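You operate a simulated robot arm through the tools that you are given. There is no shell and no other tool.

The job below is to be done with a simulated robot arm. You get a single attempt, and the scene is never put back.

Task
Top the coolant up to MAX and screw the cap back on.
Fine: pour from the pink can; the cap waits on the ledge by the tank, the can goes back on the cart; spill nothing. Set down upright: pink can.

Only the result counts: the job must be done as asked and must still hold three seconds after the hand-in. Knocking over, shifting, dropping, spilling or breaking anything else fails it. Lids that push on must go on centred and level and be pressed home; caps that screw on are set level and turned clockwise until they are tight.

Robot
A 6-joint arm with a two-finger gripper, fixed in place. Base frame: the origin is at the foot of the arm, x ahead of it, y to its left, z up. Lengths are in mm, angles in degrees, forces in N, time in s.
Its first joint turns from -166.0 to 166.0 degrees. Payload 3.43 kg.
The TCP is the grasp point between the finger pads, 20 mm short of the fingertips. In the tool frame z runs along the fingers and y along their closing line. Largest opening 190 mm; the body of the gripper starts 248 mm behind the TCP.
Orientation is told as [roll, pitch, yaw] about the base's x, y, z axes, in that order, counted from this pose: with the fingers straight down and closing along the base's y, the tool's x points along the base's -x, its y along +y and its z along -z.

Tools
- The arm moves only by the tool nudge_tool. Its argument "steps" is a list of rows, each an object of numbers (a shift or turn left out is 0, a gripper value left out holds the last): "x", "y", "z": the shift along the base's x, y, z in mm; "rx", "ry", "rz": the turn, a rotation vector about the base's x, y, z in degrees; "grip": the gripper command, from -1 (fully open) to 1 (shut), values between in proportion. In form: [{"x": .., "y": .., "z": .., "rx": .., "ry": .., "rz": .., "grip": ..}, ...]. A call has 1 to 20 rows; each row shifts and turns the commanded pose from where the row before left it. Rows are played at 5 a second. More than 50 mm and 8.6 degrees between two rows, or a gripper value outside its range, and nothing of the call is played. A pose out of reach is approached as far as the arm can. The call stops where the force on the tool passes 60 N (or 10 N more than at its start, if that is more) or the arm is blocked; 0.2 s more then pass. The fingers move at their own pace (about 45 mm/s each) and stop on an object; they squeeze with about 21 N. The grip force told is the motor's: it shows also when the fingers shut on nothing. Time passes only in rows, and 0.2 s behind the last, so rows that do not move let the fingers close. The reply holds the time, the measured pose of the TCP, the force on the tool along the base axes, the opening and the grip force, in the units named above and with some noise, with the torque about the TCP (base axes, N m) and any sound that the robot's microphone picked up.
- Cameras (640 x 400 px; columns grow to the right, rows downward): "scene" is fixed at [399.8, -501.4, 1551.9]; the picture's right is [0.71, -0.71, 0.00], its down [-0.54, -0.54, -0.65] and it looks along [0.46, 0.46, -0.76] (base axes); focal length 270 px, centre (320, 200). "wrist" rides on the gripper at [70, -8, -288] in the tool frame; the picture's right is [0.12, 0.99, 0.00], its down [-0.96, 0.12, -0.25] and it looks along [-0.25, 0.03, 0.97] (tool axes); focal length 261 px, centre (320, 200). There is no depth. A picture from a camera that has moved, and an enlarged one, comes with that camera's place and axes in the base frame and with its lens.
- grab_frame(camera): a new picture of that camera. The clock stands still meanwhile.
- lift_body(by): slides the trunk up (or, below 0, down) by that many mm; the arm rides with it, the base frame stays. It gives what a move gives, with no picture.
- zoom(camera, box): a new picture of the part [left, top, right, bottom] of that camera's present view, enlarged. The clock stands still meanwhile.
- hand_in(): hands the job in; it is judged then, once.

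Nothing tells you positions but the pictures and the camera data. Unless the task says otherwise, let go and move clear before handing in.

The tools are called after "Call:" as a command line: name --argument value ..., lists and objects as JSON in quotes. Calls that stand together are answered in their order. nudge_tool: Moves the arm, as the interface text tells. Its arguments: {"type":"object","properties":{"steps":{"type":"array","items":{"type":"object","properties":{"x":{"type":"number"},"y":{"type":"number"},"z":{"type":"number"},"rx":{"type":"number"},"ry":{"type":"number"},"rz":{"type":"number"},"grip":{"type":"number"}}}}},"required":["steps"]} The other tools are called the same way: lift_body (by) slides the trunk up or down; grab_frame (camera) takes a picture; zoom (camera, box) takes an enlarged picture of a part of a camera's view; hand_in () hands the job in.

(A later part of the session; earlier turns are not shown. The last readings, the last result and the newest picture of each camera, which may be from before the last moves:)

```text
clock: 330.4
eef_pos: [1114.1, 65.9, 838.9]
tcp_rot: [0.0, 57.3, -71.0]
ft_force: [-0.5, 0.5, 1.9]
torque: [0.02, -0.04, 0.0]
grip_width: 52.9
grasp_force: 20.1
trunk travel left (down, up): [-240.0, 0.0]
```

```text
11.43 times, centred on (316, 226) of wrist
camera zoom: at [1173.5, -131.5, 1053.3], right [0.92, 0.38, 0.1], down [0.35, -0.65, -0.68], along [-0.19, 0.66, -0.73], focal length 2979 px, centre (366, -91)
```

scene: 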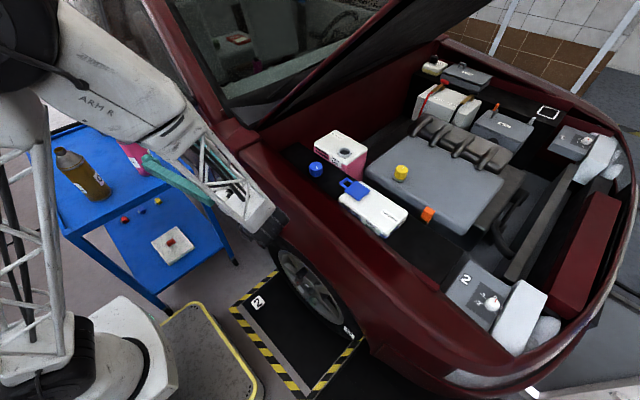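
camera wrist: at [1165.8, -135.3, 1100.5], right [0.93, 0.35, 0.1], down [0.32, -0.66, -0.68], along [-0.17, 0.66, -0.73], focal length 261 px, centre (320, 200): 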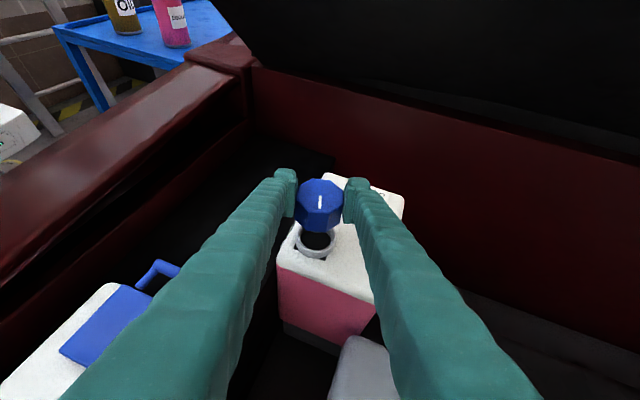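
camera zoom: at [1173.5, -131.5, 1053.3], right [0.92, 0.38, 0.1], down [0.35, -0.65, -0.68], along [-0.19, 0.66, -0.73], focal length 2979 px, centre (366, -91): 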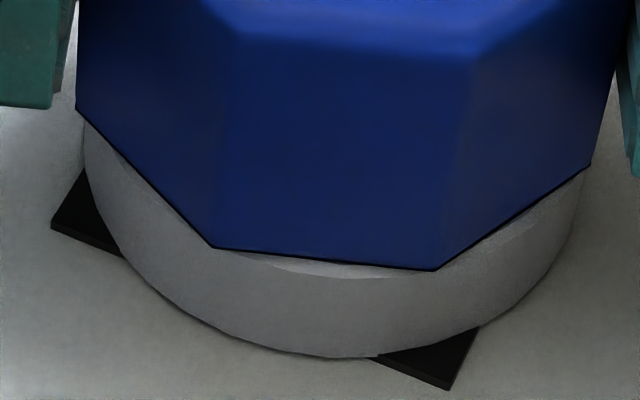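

Call:
nudge_tool --steps '[{"x": 0.9, "y": -0.4}, {"z": -0.8}, {"z": -0.6}, {}]'

Call:
nudge_tool --steps '[{"z": -0.3, "rz": -3}, {"z": -0.3, "rz": -3}, {"z": -0.3, "rz": -3}]'

Call:
nudge_tool --steps '[{"z": -0.3, "rz": -3}, {"z": -0.3, "rz": -3}, {"z": -0.3, "rz": -3}]'

Call:
zoom --camera "wrist" --box '[288, 208, 344, 243]'

```text
clock: 331.4
eef_pos: [1114.1, 63.2, 838.3]
tcp_rot: [0.1, 57.2, -70.8]
ft_force: [-3.8, 0.7, 12.1]
torque: [0.03, 0.09, 0.01]
grip_width: 52.9
grasp_force: 20.6
trunk travel left (down, up): [-240.0, 0.0]
```

```text
clock: 332.2
eef_pos: [1115.1, 64.1, 836.9]
tcp_rot: [0.0, 57.3, -80.0]
ft_force: [-1.8, -0.2, 5.5]
torque: [0.16, 0.05, 0.08]
grip_width: 52.7
grasp_force: 21.1
trunk travel left (down, up): [-240.0, 0.0]
```

```text
clock: 333.0
eef_pos: [1114.4, 64.7, 834.4]
tcp_rot: [0.2, 57.4, -88.9]
ft_force: [-4.3, 0.0, 14.6]
torque: [0.12, 0.06, 0.09]
grip_width: 52.9
grasp_force: 20.7
trunk travel left (down, up): [-240.0, 0.0]
```

```text
11.43 times, centred on (316, 226) of wrist
camera zoom: at [1110.6, -140.8, 1050.6], right [0.99, 0.08, 0.1], down [0.13, -0.73, -0.68], along [0.02, 0.68, -0.73], focal length 2979 px, centre (366, -91)
```

zoom: 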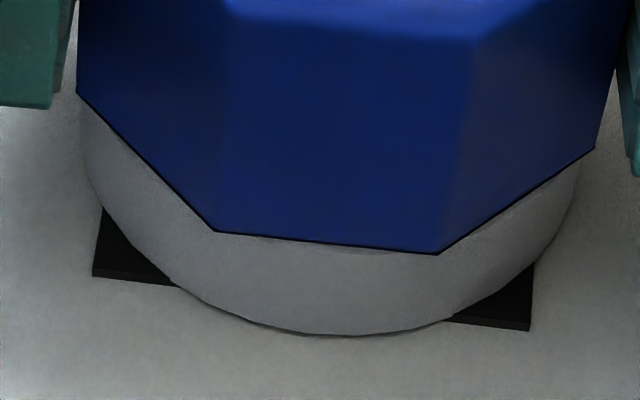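

Well centred and flush at θ≈271°. Continuing clockwise across the thread start under pressure.

Call:
nudge_tool --steps '[{"z": -0.2, "rz": -3}, {"z": -0.2, "rz": -3}, {"z": -0.2, "rz": -3}]'

Call:
nudge_tool --steps '[{"z": -0.2, "rz": -3}, {"z": -0.2, "rz": -3}, {"z": -0.2, "rz": -3}]'

Call:
nudge_tool --steps '[{"z": -0.2, "rz": -3}, {"z": -0.2, "rz": -3}, {"z": -0.2, "rz": -3}]'

Call:
zoom --camera "wrist" --box '[288, 208, 344, 243]'

```text
clock: 333.8
eef_pos: [1115.2, 63.4, 833.2]
tcp_rot: [-0.1, 57.4, -97.9]
ft_force: [-3.4, -0.3, 10.0]
torque: [0.08, 0.01, 0.04]
grip_width: 52.9
grasp_force: 21.0
trunk travel left (down, up): [-240.0, 0.0]
```

```text
clock: 334.6
eef_pos: [1115.7, 62.8, 834.9]
tcp_rot: [0.1, 57.2, -107.0]
ft_force: [-2.3, 0.6, 7.8]
torque: [0.14, -0.04, 0.05]
grip_width: 52.9
grasp_force: 21.6
trunk travel left (down, up): [-240.0, 0.0]
```

```text
clock: 335.4
eef_pos: [1116.9, 64.8, 833.9]
tcp_rot: [0.1, 57.5, -115.9]
ft_force: [-2.8, 0.2, 9.1]
torque: [-0.13, -0.08, 0.03]
grip_width: 52.7
grasp_force: 20.7
trunk travel left (down, up): [-240.0, 0.0]
```

```text
11.43 times, centred on (316, 226) of wrist
camera zoom: at [1019.5, -116.2, 1048.8], right [0.92, -0.38, 0.1], down [-0.21, -0.7, -0.68], along [0.33, 0.6, -0.73], focal length 2979 px, centre (366, -91)
```

zoom: 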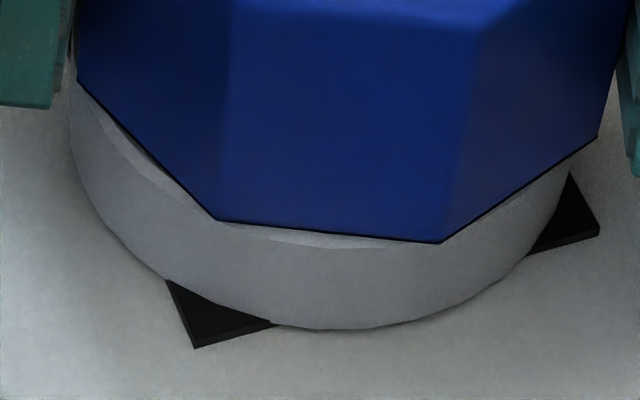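

Call:
nudge_tool --steps '[{"z": 1}, {"z": 1}, {}]'

Call:
nudge_tool --steps '[{"z": 0.7}, {}]'

Call:
zoom --camera "wrist" --box '[288, 208, 344, 243]'

```text
clock: 336.2
eef_pos: [1115.6, 63.9, 835.4]
tcp_rot: [0.0, 57.2, -115.9]
ft_force: [0.4, -0.4, 0.2]
torque: [0.04, -0.02, 0.01]
grip_width: 52.8
grasp_force: 21.0
trunk travel left (down, up): [-240.0, 0.0]
```

```text
clock: 336.8
eef_pos: [1116.0, 65.0, 834.7]
tcp_rot: [0.1, 57.3, -116.0]
ft_force: [0.6, -0.3, 0.1]
torque: [0.01, -0.02, 0.0]
grip_width: 52.8
grasp_force: 21.0
trunk travel left (down, up): [-240.0, 0.0]
```

```text
11.43 times, centred on (316, 226) of wrist
camera zoom: at [1019.8, -116.3, 1050.8], right [0.92, -0.38, 0.1], down [-0.21, -0.7, -0.68], along [0.33, 0.6, -0.73], focal length 2979 px, centre (366, -91)
```

zoom: 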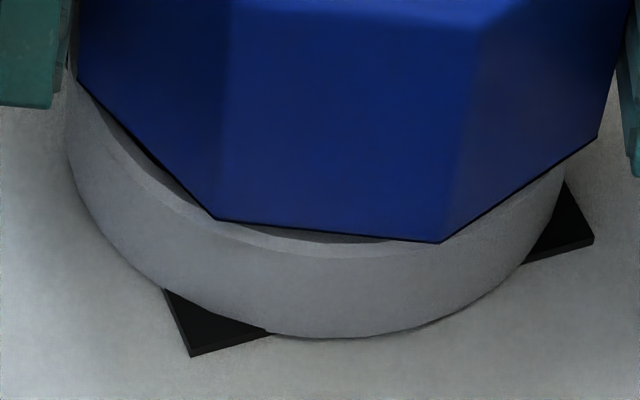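

The seated, threaded cap was about 1 mm above the flush position, so pressing it flush may be putting it below the thread window. I'll try the reverse of the release instead: hold the cap at about +4 mm and turn clockwise without pressing.

Call:
nudge_tool --steps '[{"z": 1.3}, {"z": 1.2}, {}]'

Call:
zoom --camera "wrist" --box '[288, 208, 344, 243]'

Call:
nudge_tool --steps '[{"rz": -4}, {"rz": -4}, {"rz": -4}, {"rz": -4}, {}]'

Call:
nudge_tool --steps '[{"rz": -4}, {"rz": -4}, {"rz": -4}, {"rz": -4}, {}]'

Call:
nudge_tool --steps '[{"z": -1}, {}]'

Call:
zoom --camera "wrist" --box '[288, 208, 344, 243]'

```text
clock: 337.6
eef_pos: [1115.4, 63.1, 838.8]
tcp_rot: [0.0, 57.2, -116.0]
ft_force: [-0.5, 0.4, 0.2]
torque: [-0.02, 0.02, -0.03]
grip_width: 52.8
grasp_force: 21.0
trunk travel left (down, up): [-240.0, 0.0]
```

```text
11.43 times, centred on (316, 226) of wrist
camera zoom: at [1020.0, -116.9, 1053.3], right [0.92, -0.38, 0.1], down [-0.21, -0.7, -0.68], along [0.33, 0.6, -0.73], focal length 2979 px, centre (366, -91)
```

zoom: 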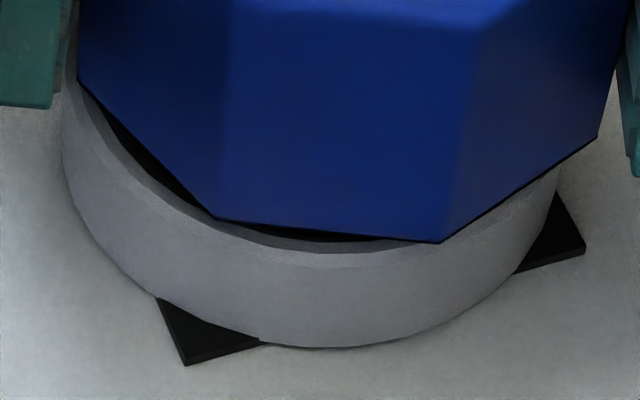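

```text
clock: 338.8
eef_pos: [1115.7, 64.8, 837.6]
tcp_rot: [0.0, 57.4, -132.1]
ft_force: [-0.3, 0.1, 0.1]
torque: [-0.04, 0.03, 0.03]
grip_width: 53.2
grasp_force: 21.2
trunk travel left (down, up): [-240.0, 0.0]
```

```text
clock: 340.0
eef_pos: [1115.2, 64.5, 839.2]
tcp_rot: [-0.1, 57.3, -148.0]
ft_force: [0.1, -0.3, -0.8]
torque: [-0.04, -0.01, 0.01]
grip_width: 52.8
grasp_force: 21.1
trunk travel left (down, up): [-240.0, 0.0]
```

```text
clock: 340.6
eef_pos: [1113.8, 65.0, 838.0]
tcp_rot: [-0.1, 57.3, -148.0]
ft_force: [0.3, 0.0, -0.5]
torque: [0.03, 0.01, 0.01]
grip_width: 52.7
grasp_force: 21.4
trunk travel left (down, up): [-240.0, 0.0]
```

```text
11.43 times, centred on (316, 226) of wrist
camera zoom: at [937.7, -37.6, 1052.8], right [0.58, -0.81, 0.1], down [-0.56, -0.48, -0.68], along [0.59, 0.34, -0.73], focal length 2979 px, centre (366, -91)
```

zoom: 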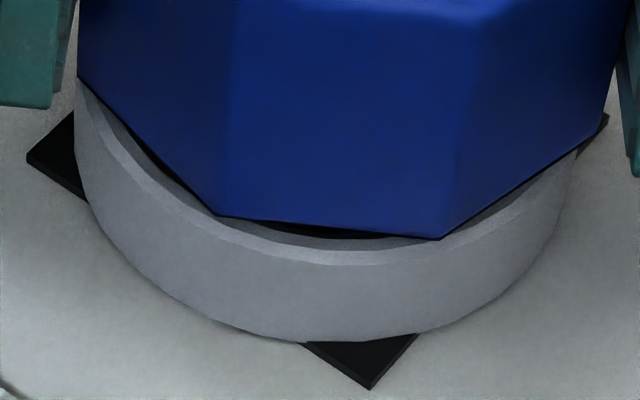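

Each pull test may have been resetting things. I'll now do several full pressed clockwise strokes in a row with no lifting in between, watching for torque to build.

Call:
nudge_tool --steps '[{"z": -1}, {"z": -1}, {"z": -1}, {}]'

Call:
nudge_tool --steps '[{"z": -0.6, "rz": -3}, {"z": -0.3, "rz": -3}, {"z": -0.2, "rz": -3}, {"z": -0.2, "rz": -3}]'

Call:
zoom --camera "wrist" --box '[288, 208, 344, 243]'

```text
clock: 341.6
eef_pos: [1115.0, 63.7, 834.0]
tcp_rot: [0.0, 57.3, -148.0]
ft_force: [0.2, 0.0, -0.8]
torque: [-0.01, -0.01, -0.01]
grip_width: 52.7
grasp_force: 20.9
trunk travel left (down, up): [-240.0, 0.0]
```

```text
clock: 342.6
eef_pos: [1115.7, 63.5, 834.1]
tcp_rot: [-0.1, 57.4, -159.8]
ft_force: [-0.1, 0.8, 3.2]
torque: [0.0, 0.05, 0.03]
grip_width: 52.9
grasp_force: 21.2
trunk travel left (down, up): [-240.0, 0.0]
```

```text
11.43 times, centred on (316, 226) of wrist
camera zoom: at [921.8, 1.4, 1048.7], right [0.4, -0.91, 0.1], down [-0.64, -0.36, -0.68], along [0.65, 0.21, -0.73], focal length 2979 px, centre (366, -91)
```

zoom: 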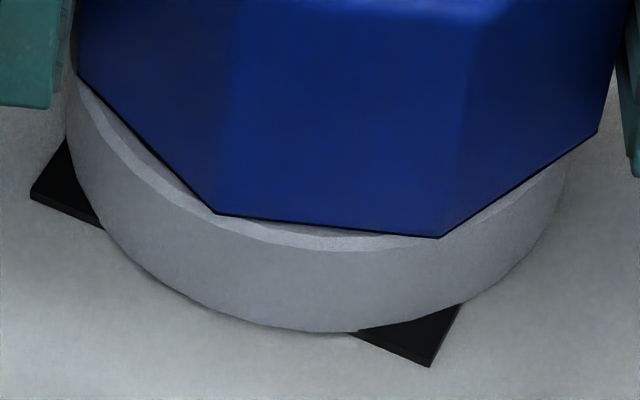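

Call:
nudge_tool --steps '[{"x": -1.2, "y": 0.6}, {"x": -1.0}, {}, {"grip": 0.4}, {"grip": 0.2}, {}, {"z": 4}, {"rz": 7.5}, {"rz": 7.5}, {"rz": 7.5}, {"rz": 7.5}, {"rz": 7.5}, {"rz": 7.5}, {"rz": 7.5}, {"rz": 7.5}, {"rz": 7.5}, {"rz": 7.5}, {"rz": 7.5}, {"rz": 7.5}, {}]'

Call:
nudge_tool --steps '[{}, {}]'

Call:
zoom --camera "wrist" --box '[288, 208, 344, 243]'

```text
clock: 346.8
eef_pos: [1113.6, 63.6, 837.2]
tcp_rot: [0.0, 57.3, -70.0]
ft_force: [0.7, -0.2, 0.0]
torque: [0.08, 0.06, 0.03]
grip_width: 76.0
grasp_force: 0.0
trunk travel left (down, up): [-240.0, 0.0]
```

```text
clock: 347.4
eef_pos: [1113.2, 63.7, 837.4]
tcp_rot: [0.1, 57.3, -70.0]
ft_force: [0.0, -0.8, -0.3]
torque: [0.01, 0.01, 0.01]
grip_width: 76.1
grasp_force: 0.0
trunk travel left (down, up): [-240.0, 0.0]
```

```text
11.43 times, centred on (316, 226) of wrist
camera zoom: at [1175.5, -131.2, 1051.5], right [0.91, 0.4, 0.1], down [0.36, -0.64, -0.68], along [-0.2, 0.65, -0.73], focal length 2979 px, centre (366, -91)
```

zoom: 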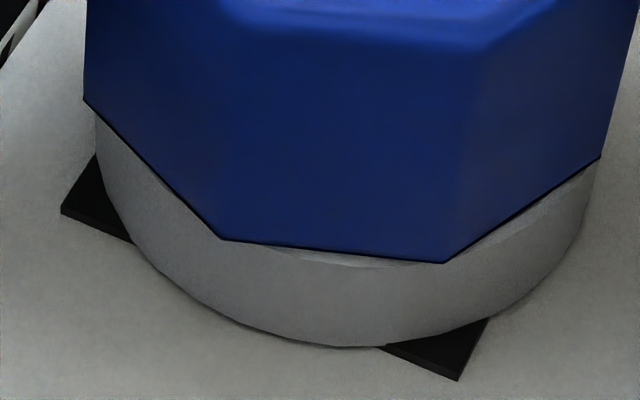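

Call:
nudge_tool --steps '[{"x": 2, "y": 0.2}, {"grip": 1}, {}, {}, {}]'

Call:
nudge_tool --steps '[{"z": -0.8}, {"z": -0.6}, {}]'

Call:
zoom --camera "wrist" --box '[288, 208, 344, 243]'

```text
clock: 348.6
eef_pos: [1114.8, 65.3, 836.7]
tcp_rot: [0.3, 57.3, -70.0]
ft_force: [-0.1, 0.1, 0.2]
torque: [-0.01, 0.01, -0.04]
grip_width: 52.8
grasp_force: 21.1
trunk travel left (down, up): [-240.0, 0.0]
```

```text
clock: 349.4
eef_pos: [1115.0, 66.5, 836.9]
tcp_rot: [0.4, 57.2, -69.8]
ft_force: [0.5, -3.9, 10.9]
torque: [-0.06, 0.07, 0.03]
grip_width: 52.9
grasp_force: 20.9
trunk travel left (down, up): [-240.0, 0.0]
```

```text
11.43 times, centred on (316, 226) of wrist
camera zoom: at [1176.2, -130.4, 1051.8], right [0.91, 0.4, 0.1], down [0.36, -0.65, -0.68], along [-0.2, 0.65, -0.73], focal length 2979 px, centre (366, -91)
```

zoom: 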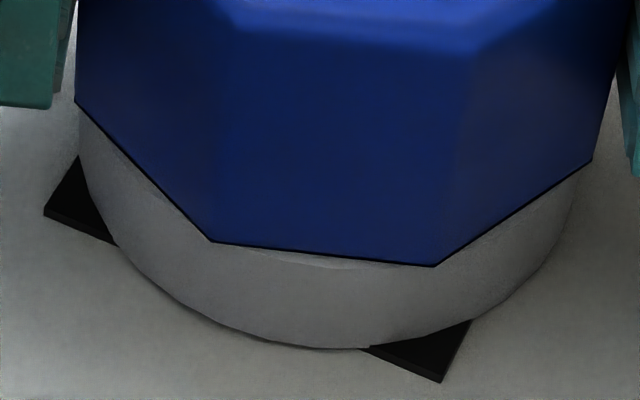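

Call:
nudge_tool --steps '[{"x": 0.1, "z": -0.3, "rz": -3}, {"x": 0.1, "z": -0.3, "rz": -3}, {"x": 0.1, "z": -0.3, "rz": -3}, {"x": 0.1, "z": -0.2, "rz": -3}, {"x": 0.1, "z": -0.2, "rz": -3}, {"x": 0.1, "z": -0.2, "rz": -3}, {"x": 0.1, "z": -0.2, "rz": -3}, {"x": 0.1, "z": -0.2, "rz": -3}]'

Call:
nudge_tool --steps '[{"x": 0.06, "z": -0.1, "rz": -3}, {"x": 0.06, "z": -0.1, "rz": -3}, {"x": 0.06, "z": -0.1, "rz": -3}, {"x": 0.06, "z": -0.1, "rz": -3}, {"x": 0.06, "z": -0.1, "rz": -3}, {"x": 0.06, "z": -0.1, "rz": -3}, {"x": 0.06, "z": -0.1, "rz": -3}, {"x": 0.06, "z": -0.1, "rz": -3}]'

Call:
nudge_tool --steps '[{"x": -0.12, "y": 0.04, "z": -0.1, "rz": -3}, {"x": -0.12, "y": 0.04, "z": -0.1, "rz": -3}, {"x": -0.12, "y": 0.04, "z": -0.1, "rz": -3}, {"x": -0.12, "y": 0.04, "z": -0.1, "rz": -3}, {"x": -0.12, "y": 0.04, "z": -0.1, "rz": -3}, {"x": -0.12, "y": 0.04, "z": -0.1, "rz": -3}, {"x": -0.12, "y": 0.04, "z": -0.1, "rz": -3}, {"x": -0.12, "y": 0.04, "rz": -3}, {"x": -0.12, "y": 0.04, "rz": -3}, {"x": -0.12, "y": 0.04, "rz": -3}, {"x": -0.12, "y": 0.04, "rz": -3}, {"x": -0.12, "y": 0.04, "rz": -3}, {"x": -0.12, "y": 0.04, "rz": -3}, {"x": -0.12, "y": 0.04, "rz": -3}]'

Call:
zoom --camera "wrist" --box '[288, 208, 344, 243]'

```text
clock: 351.2
eef_pos: [1116.2, 63.9, 834.1]
tcp_rot: [0.2, 57.4, -94.0]
ft_force: [-4.2, 0.2, 12.9]
torque: [0.14, 0.04, 0.07]
grip_width: 53.1
grasp_force: 21.3
trunk travel left (down, up): [-240.0, 0.0]
```

```text
clock: 353.0
eef_pos: [1116.4, 64.1, 833.2]
tcp_rot: [0.0, 57.4, -118.0]
ft_force: [-4.3, 1.0, 11.3]
torque: [-0.04, 0.05, -0.03]
grip_width: 52.7
grasp_force: 21.3
trunk travel left (down, up): [-240.0, 0.0]
```

```text
clock: 356.0
eef_pos: [1113.9, 65.0, 832.5]
tcp_rot: [-0.1, 57.4, -159.9]
ft_force: [-1.2, 0.6, 11.3]
torque: [0.05, -0.15, 0.13]
grip_width: 52.9
grasp_force: 20.8
trunk travel left (down, up): [-240.0, 0.0]
```

```text
11.43 times, centred on (316, 226) of wrist
camera zoom: at [920.7, 2.1, 1047.3], right [0.4, -0.91, 0.1], down [-0.64, -0.36, -0.68], along [0.65, 0.21, -0.73], focal length 2979 px, centre (366, -91)
```

zoom: 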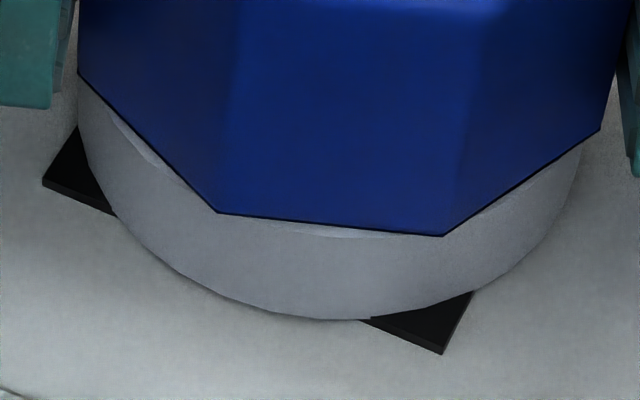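

Perfectly centred through a whole 90° stroke. I'll repeat without lifting.

Call:
nudge_tool --steps '[{"grip": 0.4}, {"grip": 0.2}, {}, {"z": 4}, {"rz": 7.5}, {"rz": 7.5}, {"rz": 7.5}, {"rz": 7.5}, {"rz": 7.5}, {"rz": 7.5}, {"rz": 7.5}, {"rz": 7.5}, {"rz": 7.5}, {"rz": 7.5}, {"rz": 7.5}, {"x": 0.4, "y": -0.56, "rz": 7.5}, {}, {"grip": 1}, {}, {}]'

Call:
nudge_tool --steps '[{}, {"z": -0.8}, {"z": -0.6}, {}]'

Call:
zoom --camera "wrist" --box '[288, 208, 344, 243]'

```text
clock: 360.2
eef_pos: [1114.7, 63.7, 836.7]
tcp_rot: [0.3, 57.3, -70.0]
ft_force: [-0.4, 0.2, 0.1]
torque: [-0.01, 0.02, -0.03]
grip_width: 52.8
grasp_force: 20.4
trunk travel left (down, up): [-240.0, 0.0]
```

```text
clock: 361.2
eef_pos: [1116.0, 63.2, 834.2]
tcp_rot: [0.3, 57.2, -70.0]
ft_force: [0.1, -1.0, -0.3]
torque: [0.02, 0.01, 0.01]
grip_width: 52.6
grasp_force: 21.2
trunk travel left (down, up): [-240.0, 0.0]
```

```text
11.43 times, centred on (316, 226) of wrist
camera zoom: at [1176.5, -132.0, 1049.9], right [0.91, 0.4, 0.1], down [0.36, -0.65, -0.68], along [-0.2, 0.65, -0.73], focal length 2979 px, centre (366, -91)
```

zoom: 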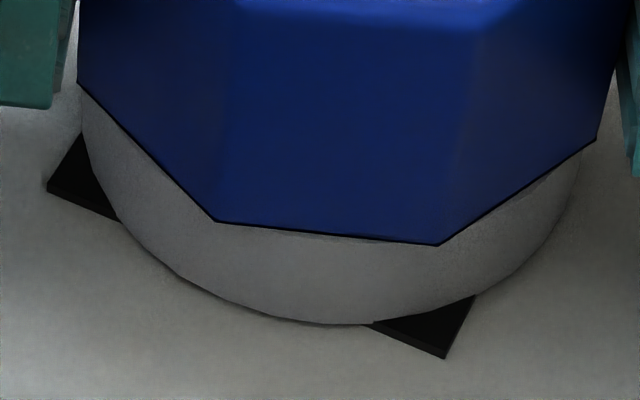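

Call:
nudge_tool --steps '[{"z": -0.8}, {"z": -0.5}, {}]'

Call:
nudge_tool --steps '[{"x": 0.1, "z": -0.2, "rz": -3}, {"x": 0.1, "z": -0.2, "rz": -3}, {"x": 0.1, "z": -0.2, "rz": -3}, {"x": 0.1, "z": -0.2, "rz": -3}, {"x": 0.1, "z": -0.1, "rz": -3}, {"x": 0.1, "z": -0.1, "rz": -3}, {"x": 0.1, "z": -0.1, "rz": -3}, {"x": 0.1, "z": -0.1, "rz": -3}]'

Call:
nudge_tool --steps '[{"x": 0.06, "z": -0.1, "rz": -3}, {"x": 0.06, "z": -0.1, "rz": -3}, {"x": 0.06, "z": -0.1, "rz": -3}, {"x": 0.06, "z": -0.1, "rz": -3}, {"x": 0.06, "z": -0.1, "rz": -3}, {"x": 0.06, "z": -0.1, "rz": -3}, {"x": 0.06, "z": -0.1, "rz": -3}, {"x": 0.06, "z": -0.1, "rz": -3}]'

Call:
nudge_tool --steps '[{"x": -0.12, "y": 0.04, "z": -0.1, "rz": -3}, {"x": -0.12, "y": 0.04, "z": -0.1, "rz": -3}, {"x": -0.12, "y": 0.04, "z": -0.1, "rz": -3}, {"x": -0.12, "y": 0.04, "z": -0.1, "rz": -3}, {"x": -0.12, "y": 0.04, "z": -0.1, "rz": -3}, {"x": -0.12, "y": 0.04, "z": -0.1, "rz": -3}, {"x": -0.12, "y": 0.04, "z": -0.1, "rz": -3}, {"x": -0.12, "y": 0.04, "rz": -3}, {"x": -0.12, "y": 0.04, "rz": -3}, {"x": -0.12, "y": 0.04, "rz": -3}, {"x": -0.12, "y": 0.04, "rz": -3}, {"x": -0.12, "y": 0.04, "rz": -3}, {"x": -0.12, "y": 0.04, "rz": -3}, {"x": -0.12, "y": 0.04, "rz": -3}]'

Call:
zoom --camera "wrist" --box '[288, 208, 344, 243]'

```text
clock: 362.0
eef_pos: [1115.3, 62.9, 835.0]
tcp_rot: [0.3, 57.3, -69.8]
ft_force: [6.0, 1.1, 14.6]
torque: [0.04, -0.02, -0.05]
grip_width: 52.7
grasp_force: 21.0
trunk travel left (down, up): [-240.0, 0.0]
```

```text
clock: 363.8
eef_pos: [1116.9, 62.7, 833.4]
tcp_rot: [0.0, 57.4, -94.1]
ft_force: [-1.9, 0.1, 2.7]
torque: [0.16, 0.0, 0.13]
grip_width: 52.8
grasp_force: 21.2
trunk travel left (down, up): [-240.0, 0.0]
```

```text
clock: 365.6
eef_pos: [1116.6, 63.8, 833.2]
tcp_rot: [0.0, 57.4, -118.1]
ft_force: [-17.9, 2.9, 15.3]
torque: [0.23, 0.48, 0.18]
grip_width: 53.2
grasp_force: 20.5
trunk travel left (down, up): [-240.0, 0.0]
```

```text
clock: 368.6
eef_pos: [1115.4, 63.1, 831.6]
tcp_rot: [0.1, 57.2, -160.0]
ft_force: [-7.5, 10.2, 13.2]
torque: [0.45, 0.13, 0.23]
grip_width: 53.0
grasp_force: 20.7
trunk travel left (down, up): [-240.0, 0.0]
```

```text
11.43 times, centred on (316, 226) of wrist
camera zoom: at [921.3, 1.5, 1046.2], right [0.4, -0.91, 0.1], down [-0.64, -0.36, -0.68], along [0.65, 0.21, -0.73], focal length 2979 px, centre (366, -91)
```

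zoom: 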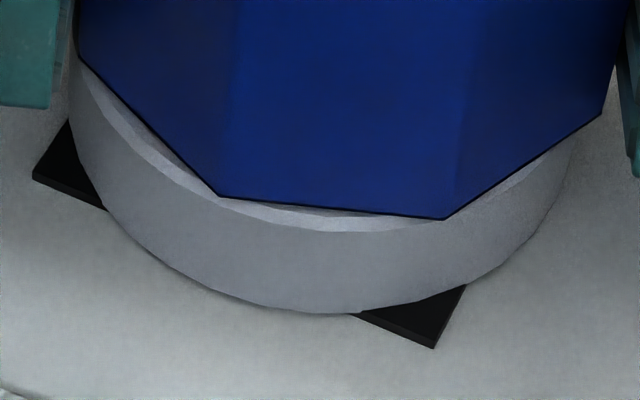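

Lateral constraint forces and torque have appeared, so the thread seems to have engaged. I'll recentre and make a gentle check.

Call:
nudge_tool --steps '[{"x": -0.6, "y": 0.6}, {}]'

Call:
nudge_tool --steps '[{"z": 1}, {}]'

Call:
nudge_tool --steps '[{"z": 1}, {}]'

```text
clock: 369.2
eef_pos: [1114.6, 63.0, 831.3]
tcp_rot: [0.1, 57.4, -160.0]
ft_force: [2.7, 7.3, 14.1]
torque: [0.34, -0.01, -0.1]
grip_width: 53.0
grasp_force: 20.5
trunk travel left (down, up): [-240.0, 0.0]
```

```text
clock: 369.8
eef_pos: [1115.0, 63.6, 831.5]
tcp_rot: [0.1, 57.4, -160.0]
ft_force: [0.6, 1.3, 6.4]
torque: [0.17, -0.06, -0.08]
grip_width: 52.7
grasp_force: 21.0
trunk travel left (down, up): [-240.0, 0.0]
```

```text
clock: 370.4
eef_pos: [1115.7, 65.0, 831.4]
tcp_rot: [0.0, 57.3, -159.9]
ft_force: [-2.8, 2.1, 0.7]
torque: [0.06, 0.06, 0.02]
grip_width: 52.7
grasp_force: 21.2
trunk travel left (down, up): [-240.0, 0.0]
```

Call:
nudge_tool --steps '[{"z": 1}, {}]'

Call:
zoom --camera "wrist" --box '[288, 208, 344, 243]'

```text
clock: 371.0
eef_pos: [1115.0, 64.9, 834.0]
tcp_rot: [0.0, 57.3, -160.0]
ft_force: [-0.4, 0.4, -0.1]
torque: [-0.02, -0.01, 0.01]
grip_width: 52.8
grasp_force: 21.1
trunk travel left (down, up): [-240.0, 0.0]
```

```text
11.43 times, centred on (316, 226) of wrist
camera zoom: at [921.6, 1.4, 1048.0], right [0.4, -0.91, 0.1], down [-0.64, -0.36, -0.68], along [0.65, 0.21, -0.73], focal length 2979 px, centre (366, -91)
```

zoom: 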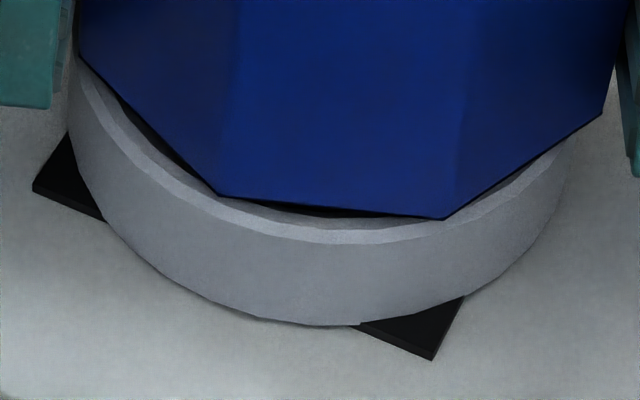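

It's still free. Re-reading the unscrewing images, the threaded cap sat about 1.3 mm above flush when tight and about 7 mm above flush when it released. So the thread start is much higher than where I've been turning. I'll bring the mark back near the release angle and retrace the release path in reverse: same height, same angle, descending about 0.02 mm per degree.

Call:
nudge_tool --steps '[{"z": -1.5}, {"z": -1.5}, {"z": -0.5}, {"grip": 0.4}, {"grip": 0.2}, {}, {"z": 5}, {"rz": 7.5}, {"rz": 7.5}, {"rz": 7.5}, {"rz": 7.5}, {"rz": 7.5}, {"rz": 7.5}, {"rz": 7.5}, {"rz": 7.5}, {"rz": 7.5}, {"rz": 7.5}, {"rz": 7.5}, {"x": 0.6, "y": -0.8, "rz": 7.5}, {}]'

Call:
nudge_tool --steps '[{"grip": 1}, {}, {}, {"z": 2}, {"rz": -7.5}, {"rz": -7.5}, {"rz": -7.5}, {"rz": -7.5}, {"rz": -7.5}, {"rz": -7.5}, {"rz": -7.5}, {"rz": -7.5}, {"rz": -7.5}, {"rz": -7.5}, {"rz": -7.5}, {"rz": -7.5}, {"z": -1}, {"z": -1}, {}]'

Call:
zoom --camera "wrist" --box '[285, 165, 355, 245]'

```text
clock: 375.2
eef_pos: [1114.3, 64.2, 834.5]
tcp_rot: [0.2, 57.4, -70.1]
ft_force: [-0.7, 0.5, 0.0]
torque: [0.07, 0.06, 0.05]
grip_width: 75.8
grasp_force: 0.1
trunk travel left (down, up): [-240.0, 0.0]
```

```text
clock: 379.2
eef_pos: [1116.5, 63.2, 835.5]
tcp_rot: [0.1, 57.3, -159.9]
ft_force: [-14.9, 1.3, 4.1]
torque: [0.04, 0.35, -0.03]
grip_width: 53.0
grasp_force: 20.9
trunk travel left (down, up): [-240.0, 0.0]
```

```text
5.00 times, centred on (320, 205) of wrist
camera zoom: at [922.0, 1.7, 1050.6], right [0.4, -0.91, 0.1], down [-0.64, -0.36, -0.68], along [0.65, 0.21, -0.73], focal length 1303 px, centre (320, 175)
```

zoom: 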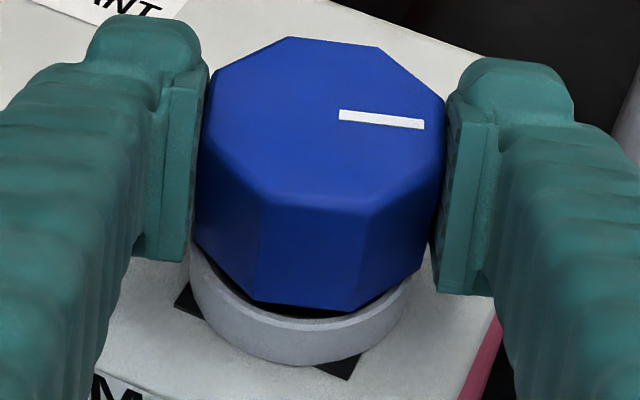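

Call:
nudge_tool --steps '[{"x": -1}, {"x": -1}, {"z": -1}, {"z": -1}, {}, {"grip": 0.4}, {"grip": 0.2}, {}, {"z": 5}, {"z": 4}, {"rz": 7.5}, {"rz": 7.5}, {"rz": 7.5}, {"rz": 7.5}, {"rz": 7.5}, {"rz": 7.5}, {"rz": 7.5}, {"rz": 7.5}, {"rz": 7.5}, {"rz": 7.5}]'

Call:
nudge_tool --steps '[{"rz": 7.5}, {"x": 1, "y": 0, "rz": 6}, {}]'

Call:
zoom --camera "wrist" --box '[285, 165, 355, 245]'

Call:
zoom --camera "wrist" --box '[288, 208, 344, 243]'

```text
clock: 383.4
eef_pos: [1113.4, 61.7, 843.6]
tcp_rot: [0.1, 57.2, -84.8]
ft_force: [0.4, 0.0, 1.9]
torque: [-0.22, -0.1, -0.05]
grip_width: 76.0
grasp_force: 0.0
trunk travel left (down, up): [-240.0, 0.0]
```

```text
clock: 384.2
eef_pos: [1115.7, 62.3, 840.9]
tcp_rot: [-0.1, 57.4, -71.5]
ft_force: [-0.7, 0.7, -1.0]
torque: [0.13, 0.09, 0.02]
grip_width: 75.9
grasp_force: 0.1
trunk travel left (down, up): [-240.0, 0.0]
```

```text
5.00 times, centred on (320, 205) of wrist
camera zoom: at [1173.2, -133.7, 1056.3], right [0.92, 0.38, 0.1], down [0.34, -0.65, -0.68], along [-0.19, 0.66, -0.73], focal length 1303 px, centre (320, 175)
```

zoom: 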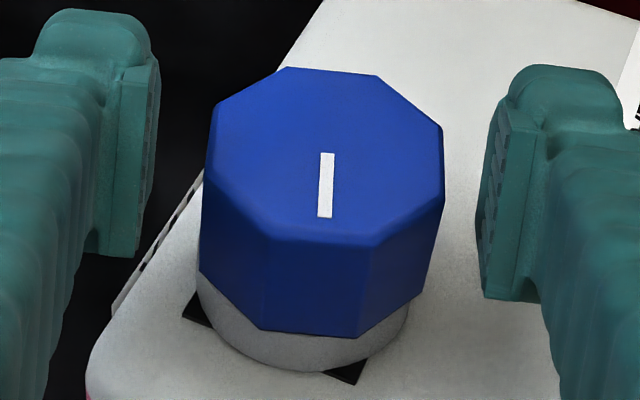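

```text
11.43 times, centred on (316, 226) of wrist
camera zoom: at [1173.2, -133.7, 1056.3], right [0.92, 0.38, 0.1], down [0.34, -0.65, -0.68], along [-0.19, 0.66, -0.73], focal length 2979 px, centre (366, -91)
```

zoom: 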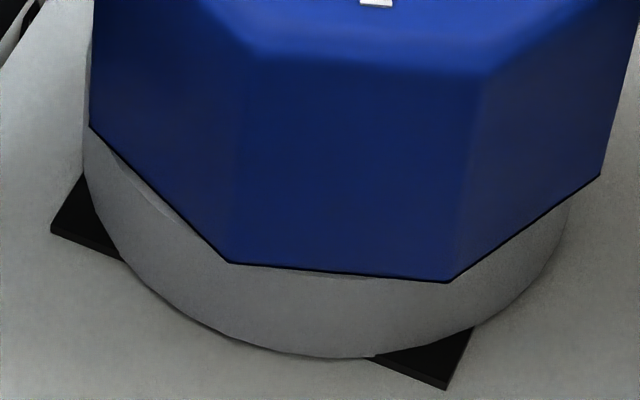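

Call:
nudge_tool --steps '[{"grip": 1}, {}, {}, {}, {"z": 2}, {"z": 2}, {"z": 2}, {"z": 1.3}, {}]'

Call:
zoom --camera "wrist" --box '[288, 208, 344, 243]'

```text
clock: 386.2
eef_pos: [1114.9, 62.7, 850.6]
tcp_rot: [0.0, 57.4, -71.6]
ft_force: [-0.3, -0.1, -1.6]
torque: [0.0, 0.0, -0.03]
grip_width: 52.9
grasp_force: 20.9
trunk travel left (down, up): [-240.0, 0.0]
```

```text
11.43 times, centred on (316, 226) of wrist
camera zoom: at [1172.7, -133.5, 1064.7], right [0.92, 0.38, 0.1], down [0.34, -0.65, -0.68], along [-0.19, 0.66, -0.73], focal length 2979 px, centre (366, -91)
```

zoom: 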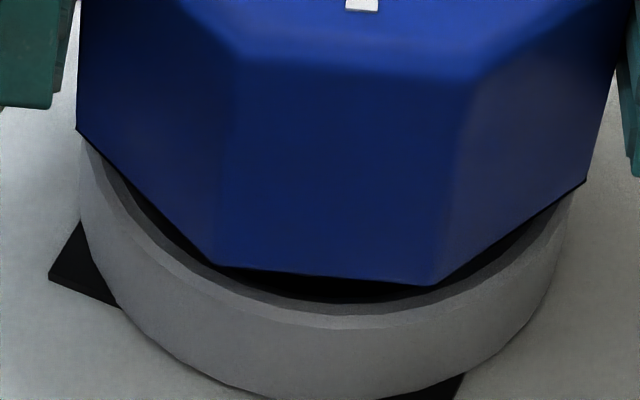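

Call:
nudge_tool --steps '[{"x": 1.2, "y": 0.3}, {"rz": -3, "z": -0.06}, {"rz": -3, "z": -0.06}, {"rz": -3, "z": -0.06}, {"rz": -3, "z": -0.06}, {}]'

Call:
nudge_tool --steps '[{"rz": -3, "z": -0.06}, {"rz": -3, "z": -0.06}, {"rz": -3, "z": -0.06}, {"rz": -3, "z": -0.06}, {}]'

Call:
nudge_tool --steps '[{"rz": -3, "z": -0.06}, {"rz": -3, "z": -0.06}, {"rz": -3, "z": -0.06}, {"rz": -3, "z": -0.06}, {}]'

Call:
zoom --camera "wrist" --box '[288, 208, 344, 243]'

```text
clock: 387.6
eef_pos: [1116.7, 64.3, 849.5]
tcp_rot: [0.0, 57.2, -83.5]
ft_force: [0.4, -0.4, -0.4]
torque: [-0.04, 0.0, 0.01]
grip_width: 52.8
grasp_force: 21.0
trunk travel left (down, up): [-240.0, 0.0]
```

```text
clock: 388.8
eef_pos: [1116.7, 64.0, 849.4]
tcp_rot: [0.0, 57.2, -95.5]
ft_force: [-0.2, 0.4, -0.6]
torque: [-0.02, -0.01, 0.02]
grip_width: 52.7
grasp_force: 21.2
trunk travel left (down, up): [-240.0, 0.0]
```

```text
clock: 390.0
eef_pos: [1116.0, 64.4, 848.0]
tcp_rot: [0.1, 57.3, -107.5]
ft_force: [0.5, 0.7, -0.4]
torque: [-0.04, 0.0, -0.02]
grip_width: 52.9
grasp_force: 21.0
trunk travel left (down, up): [-240.0, 0.0]
```

```text
11.43 times, centred on (316, 226) of wrist
camera zoom: at [1047.2, -128.4, 1063.6], right [0.97, -0.24, 0.1], down [-0.11, -0.73, -0.68], along [0.23, 0.64, -0.73], focal length 2979 px, centre (366, -91)
```

zoom: 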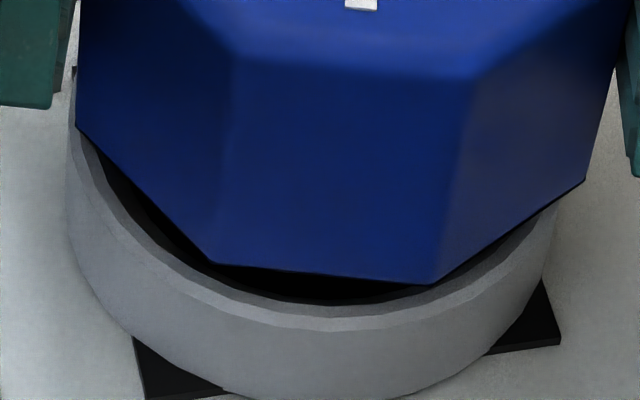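

Call:
nudge_tool --steps '[{"rz": -3, "z": -0.4}, {"rz": -3, "z": -0.4}, {"rz": -3, "z": -0.4}, {"rz": -3, "z": -0.4}, {"rz": -3, "z": -0.4}]'

Call:
nudge_tool --steps '[{"rz": -3, "z": -0.4}, {"rz": -3, "z": -0.4}, {"rz": -3, "z": -0.4}, {"rz": -3, "z": -0.4}, {"rz": -3, "z": -0.4}]'

Call:
zoom --camera "wrist" --box '[288, 208, 344, 243]'

```text
clock: 391.2
eef_pos: [1114.8, 65.4, 848.5]
tcp_rot: [0.0, 57.3, -122.6]
ft_force: [-17.8, 4.4, -2.8]
torque: [-0.02, 0.23, 0.03]
grip_width: 52.9
grasp_force: 21.5
trunk travel left (down, up): [-240.0, 0.0]
```

```text
clock: 392.4
eef_pos: [1116.9, 65.1, 846.2]
tcp_rot: [0.1, 57.4, -137.4]
ft_force: [-20.7, 16.4, 3.5]
torque: [0.18, 0.23, -0.01]
grip_width: 53.3
grasp_force: 20.5
trunk travel left (down, up): [-240.0, 0.0]
```

```text
11.43 times, centred on (316, 226) of wrist
camera zoom: at [960.5, -67.2, 1061.3], right [0.72, -0.69, 0.1], down [-0.46, -0.58, -0.68], along [0.52, 0.44, -0.73], focal length 2979 px, centre (366, -91)
```

zoom: 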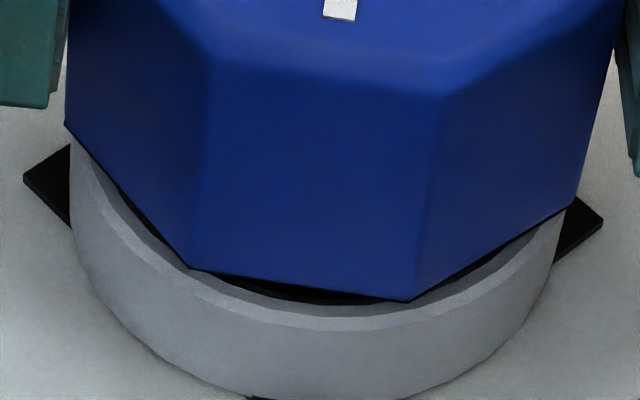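

That's different: strong lateral constraint forces at about +6 mm height, as during unscrewing. The thread has caught. I'll recentre and continue clockwise at the thread's own descent rate.

Call:
nudge_tool --steps '[{"x": -0.8, "y": 0.7}, {}]'

Call:
nudge_tool --steps '[{"x": -0.3, "y": 0.2}, {}]'

Call:
zoom --camera "wrist" --box '[285, 165, 355, 245]'

```text
clock: 393.0
eef_pos: [1116.1, 65.2, 847.4]
tcp_rot: [0.2, 57.4, -137.4]
ft_force: [-6.4, 15.8, 5.8]
torque: [0.38, 0.12, -0.02]
grip_width: 53.1
grasp_force: 20.6
trunk travel left (down, up): [-240.0, 0.0]
```

```text
clock: 393.6
eef_pos: [1115.1, 65.0, 847.0]
tcp_rot: [0.1, 57.5, -137.4]
ft_force: [-2.5, 13.3, 13.2]
torque: [0.37, 0.22, -0.01]
grip_width: 52.8
grasp_force: 21.2
trunk travel left (down, up): [-240.0, 0.0]
```

```text
5.00 times, centred on (320, 205) of wrist
camera zoom: at [959.5, -67.5, 1061.0], right [0.72, -0.69, 0.1], down [-0.46, -0.58, -0.68], along [0.52, 0.44, -0.73], focal length 1303 px, centre (320, 175)
```

zoom: 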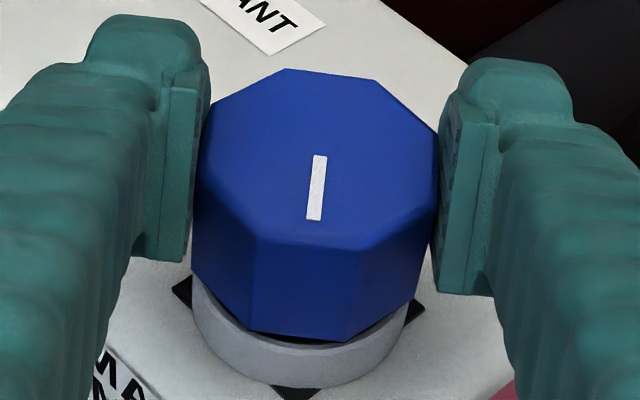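

Call:
nudge_tool --steps '[{"x": -0.1, "y": 0.4, "z": 0.5}, {}]'

Call:
nudge_tool --steps '[{"rz": -3, "z": -0.06}, {"rz": -3, "z": -0.06}, {"rz": -3, "z": -0.06}, {}]'

Call:
nudge_tool --steps '[{"rz": -3, "z": -0.06}, {"rz": -3, "z": -0.06}, {"rz": -3, "z": -0.06}, {}]'

```text
clock: 394.2
eef_pos: [1115.8, 65.0, 846.3]
tcp_rot: [0.1, 57.5, -137.3]
ft_force: [-5.3, 13.8, 14.4]
torque: [0.33, 0.13, -0.01]
grip_width: 52.7
grasp_force: 20.6
trunk travel left (down, up): [-240.0, 0.0]
```

```text
clock: 395.2
eef_pos: [1113.8, 65.0, 845.4]
tcp_rot: [0.1, 57.5, -146.4]
ft_force: [-5.9, 11.0, 11.2]
torque: [0.24, 0.06, -0.01]
grip_width: 53.2
grasp_force: 21.0
trunk travel left (down, up): [-240.0, 0.0]
```

```text
clock: 396.2
eef_pos: [1114.4, 65.2, 845.1]
tcp_rot: [0.1, 57.4, -155.3]
ft_force: [-0.1, 10.6, 10.6]
torque: [0.23, -0.08, -0.03]
grip_width: 53.1
grasp_force: 20.7
trunk travel left (down, up): [-240.0, 0.0]
```

Call:
nudge_tool --steps '[{"y": 0.4, "z": 0.4, "rz": -3}, {"z": -0.05, "rz": -2}, {}]'

Call:
zoom --camera "wrist" --box '[288, 208, 344, 243]'

Call:
nudge_tool --steps '[{"grip": 0.4}, {"grip": 0.2}, {}, {}, {"rz": 7.5}, {"rz": 7.5}, {"rz": 7.5}, {"rz": 7.5}, {"rz": 7.5}, {"rz": 7.5}, {"rz": 7.5}, {"rz": 7.5}, {"rz": 7.5}, {"rz": 7.5}, {"rz": 7.5}, {"rz": 7.5}, {}]'

Call:
zoom --camera "wrist" --box '[285, 165, 355, 245]'

```text
clock: 397.0
eef_pos: [1114.0, 65.5, 845.4]
tcp_rot: [0.0, 57.3, -160.5]
ft_force: [2.1, 8.2, 1.5]
torque: [0.19, -0.17, 0.03]
grip_width: 52.7
grasp_force: 21.1
trunk travel left (down, up): [-240.0, 0.0]
```

```text
11.43 times, centred on (316, 226) of wrist
camera zoom: at [920.3, 4.1, 1059.9], right [0.39, -0.91, 0.1], down [-0.65, -0.35, -0.68], along [0.65, 0.2, -0.73], focal length 2979 px, centre (366, -91)
```

zoom: 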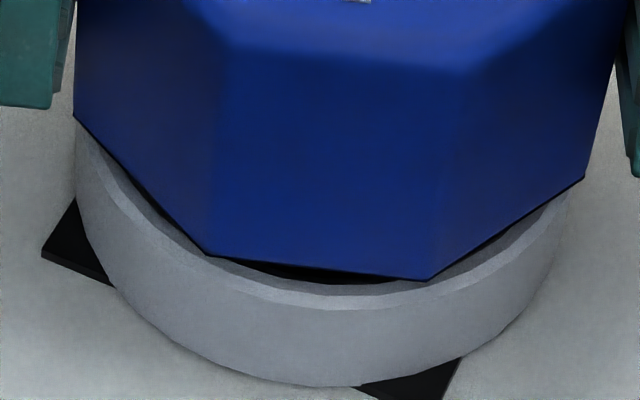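

```text
clock: 400.6
eef_pos: [1114.0, 63.9, 845.6]
tcp_rot: [0.0, 57.3, -70.5]
ft_force: [0.0, 1.5, 0.1]
torque: [0.08, 0.07, 0.03]
grip_width: 76.2
grasp_force: 0.0
trunk travel left (down, up): [-240.0, 0.0]
```

```text
5.00 times, centred on (320, 205) of wrist
camera zoom: at [1175.6, -131.2, 1059.5], right [0.91, 0.39, 0.1], down [0.35, -0.65, -0.68], along [-0.2, 0.65, -0.73], focal length 1303 px, centre (320, 175)
```

zoom: 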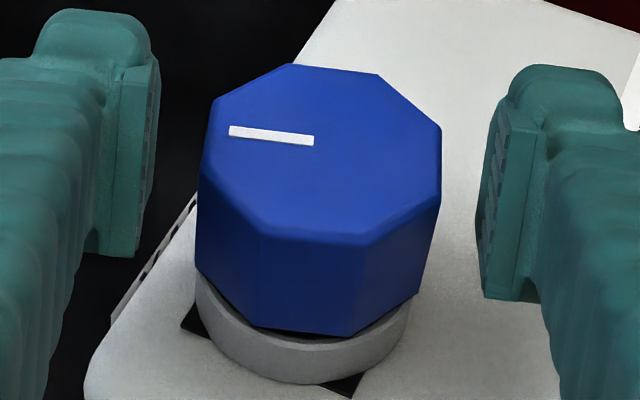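

The cap now stays raised on its own, held by the thread. I'll regrip and continue clockwise.

Call:
nudge_tool --steps '[{"x": 0.4, "y": 0.5, "grip": 1}, {}, {}, {}, {"rz": -3, "z": -0.06}, {"rz": -3, "z": -0.06}, {"rz": -3, "z": -0.06}, {"rz": -3, "z": -0.06}, {}]'

Call:
nudge_tool --steps '[{"rz": -3, "z": -0.06}, {"rz": -3, "z": -0.06}, {"rz": -3, "z": -0.06}, {"rz": -3, "z": -0.06}, {}]'

```text
clock: 402.6
eef_pos: [1114.9, 65.6, 845.2]
tcp_rot: [-0.1, 57.3, -82.5]
ft_force: [-38.7, -3.6, -1.9]
torque: [-0.17, 0.22, -0.03]
grip_width: 52.8
grasp_force: 20.9
trunk travel left (down, up): [-240.0, 0.0]
```

```text
clock: 403.8
eef_pos: [1115.1, 65.6, 844.6]
tcp_rot: [0.1, 57.4, -94.4]
ft_force: [-25.8, 1.8, 1.2]
torque: [0.05, 0.3, -0.03]
grip_width: 53.1
grasp_force: 20.9
trunk travel left (down, up): [-240.0, 0.0]
```

Call:
nudge_tool --steps '[{"x": -1.1}, {"rz": -3, "z": -0.06}, {"rz": -3, "z": -0.06}, {"rz": -3, "z": -0.06}, {"rz": -3, "z": -0.06}, {}]'

Call:
nudge_tool --steps '[{"rz": -4, "z": -0.08}, {"rz": -4, "z": -0.08}, {"rz": -4, "z": -0.08}, {"rz": -4, "z": -0.08}, {}]'

Call:
nudge_tool --steps '[{"rz": -4, "z": -0.08}, {"rz": -4, "z": -0.08}, {"rz": -4, "z": -0.08}, {"rz": -4, "z": -0.08}, {}]'

```text
clock: 405.2
eef_pos: [1115.3, 66.3, 843.5]
tcp_rot: [0.2, 57.4, -106.5]
ft_force: [14.6, 4.6, 13.2]
torque: [0.1, -0.07, -0.03]
grip_width: 53.2
grasp_force: 20.4
trunk travel left (down, up): [-240.0, 0.0]
```

```text
clock: 406.4
eef_pos: [1114.6, 63.8, 843.6]
tcp_rot: [0.0, 57.4, -122.6]
ft_force: [10.0, 2.0, -1.1]
torque: [0.04, -0.1, 0.0]
grip_width: 52.8
grasp_force: 21.6
trunk travel left (down, up): [-240.0, 0.0]
```

```text
clock: 407.6
eef_pos: [1115.4, 65.7, 842.5]
tcp_rot: [-0.1, 57.2, -138.6]
ft_force: [11.6, 0.2, -2.5]
torque: [0.0, -0.04, -0.02]
grip_width: 52.9
grasp_force: 20.7
trunk travel left (down, up): [-240.0, 0.0]
```

Call:
nudge_tool --steps '[{"x": 0.5, "rz": -4, "z": -0.1}, {"rz": -4, "z": -0.1}, {"rz": -4, "z": -0.08}, {"rz": -4, "z": -0.08}, {"rz": -4, "z": -0.08}, {}]'

Call:
zoom --camera "wrist" --box '[288, 208, 344, 243]'

Call:
nudge_tool --steps '[{"grip": 0.4}, {"grip": 0.2}, {}, {}, {"rz": 7.5}, {"rz": 7.5}, {"rz": 7.5}, {"rz": 7.5}, {"rz": 7.5}, {"rz": 7.5}, {"rz": 7.5}, {"rz": 7.5}, {"rz": 7.5}, {"rz": 7.5}, {"rz": 7.5}, {"rz": 6}, {}]'

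Call:
zoom --camera "wrist" --box '[285, 165, 355, 245]'

```text
clock: 409.0
eef_pos: [1115.7, 64.1, 842.8]
tcp_rot: [0.0, 57.3, -158.5]
ft_force: [-7.9, -7.0, 1.4]
torque: [-0.07, 0.08, 0.01]
grip_width: 52.7
grasp_force: 21.2
trunk travel left (down, up): [-240.0, 0.0]
```

```text
11.43 times, centred on (316, 226) of wrist
camera zoom: at [923.1, -2.2, 1057.1], right [0.42, -0.9, 0.1], down [-0.64, -0.37, -0.68], along [0.65, 0.22, -0.73], focal length 2979 px, centre (366, -91)
```

zoom: 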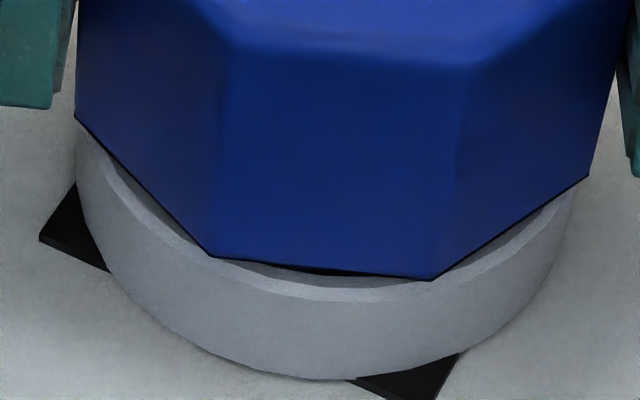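

```text
clock: 412.6
eef_pos: [1112.8, 66.8, 841.4]
tcp_rot: [0.1, 57.3, -70.1]
ft_force: [0.7, -0.4, -0.3]
torque: [0.11, 0.07, 0.02]
grip_width: 75.9
grasp_force: 0.1
trunk travel left (down, up): [-240.0, 0.0]
```

```text
5.00 times, centred on (320, 205) of wrist
camera zoom: at [1175.6, -130.2, 1056.0], right [0.91, 0.4, 0.1], down [0.36, -0.65, -0.68], along [-0.2, 0.65, -0.73], focal length 1303 px, centre (320, 175)
```

zoom: 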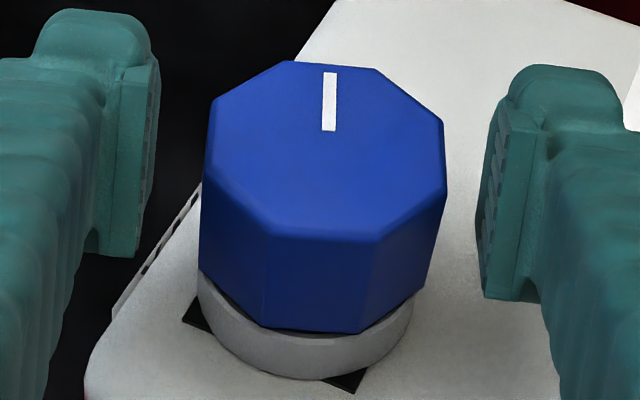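

The cap is descending on the thread. Next clockwise stroke.

Call:
nudge_tool --steps '[{"grip": 1}, {}, {}, {}, {"rz": -3, "z": -0.06}, {"rz": -3, "z": -0.06}, {"rz": -3, "z": -0.06}, {"rz": -3, "z": -0.06}, {}]'

Call:
nudge_tool --steps '[{"rz": -3, "z": -0.06}, {"rz": -3, "z": -0.06}, {"rz": -3, "z": -0.06}, {"rz": -3, "z": -0.06}, {}]'

Call:
nudge_tool --steps '[{"rz": -3, "z": -0.06}, {"rz": -3, "z": -0.06}, {"rz": -3, "z": -0.06}, {"rz": -3, "z": -0.06}, {}]'

```text
clock: 414.6
eef_pos: [1114.6, 66.3, 841.2]
tcp_rot: [0.1, 57.4, -82.0]
ft_force: [-8.0, 1.2, -0.9]
torque: [-0.05, -0.03, 0.0]
grip_width: 52.7
grasp_force: 21.0
trunk travel left (down, up): [-240.0, 0.0]
```

```text
clock: 415.8
eef_pos: [1114.5, 65.8, 841.1]
tcp_rot: [0.2, 57.3, -93.9]
ft_force: [3.9, 1.2, 7.8]
torque: [-0.03, -0.1, 0.02]
grip_width: 53.1
grasp_force: 20.8
trunk travel left (down, up): [-240.0, 0.0]
```

```text
clock: 417.0
eef_pos: [1114.2, 66.0, 841.0]
tcp_rot: [0.1, 57.3, -106.0]
ft_force: [8.0, 0.2, 13.1]
torque: [0.05, -0.21, -0.04]
grip_width: 53.1
grasp_force: 20.7
trunk travel left (down, up): [-240.0, 0.0]
```

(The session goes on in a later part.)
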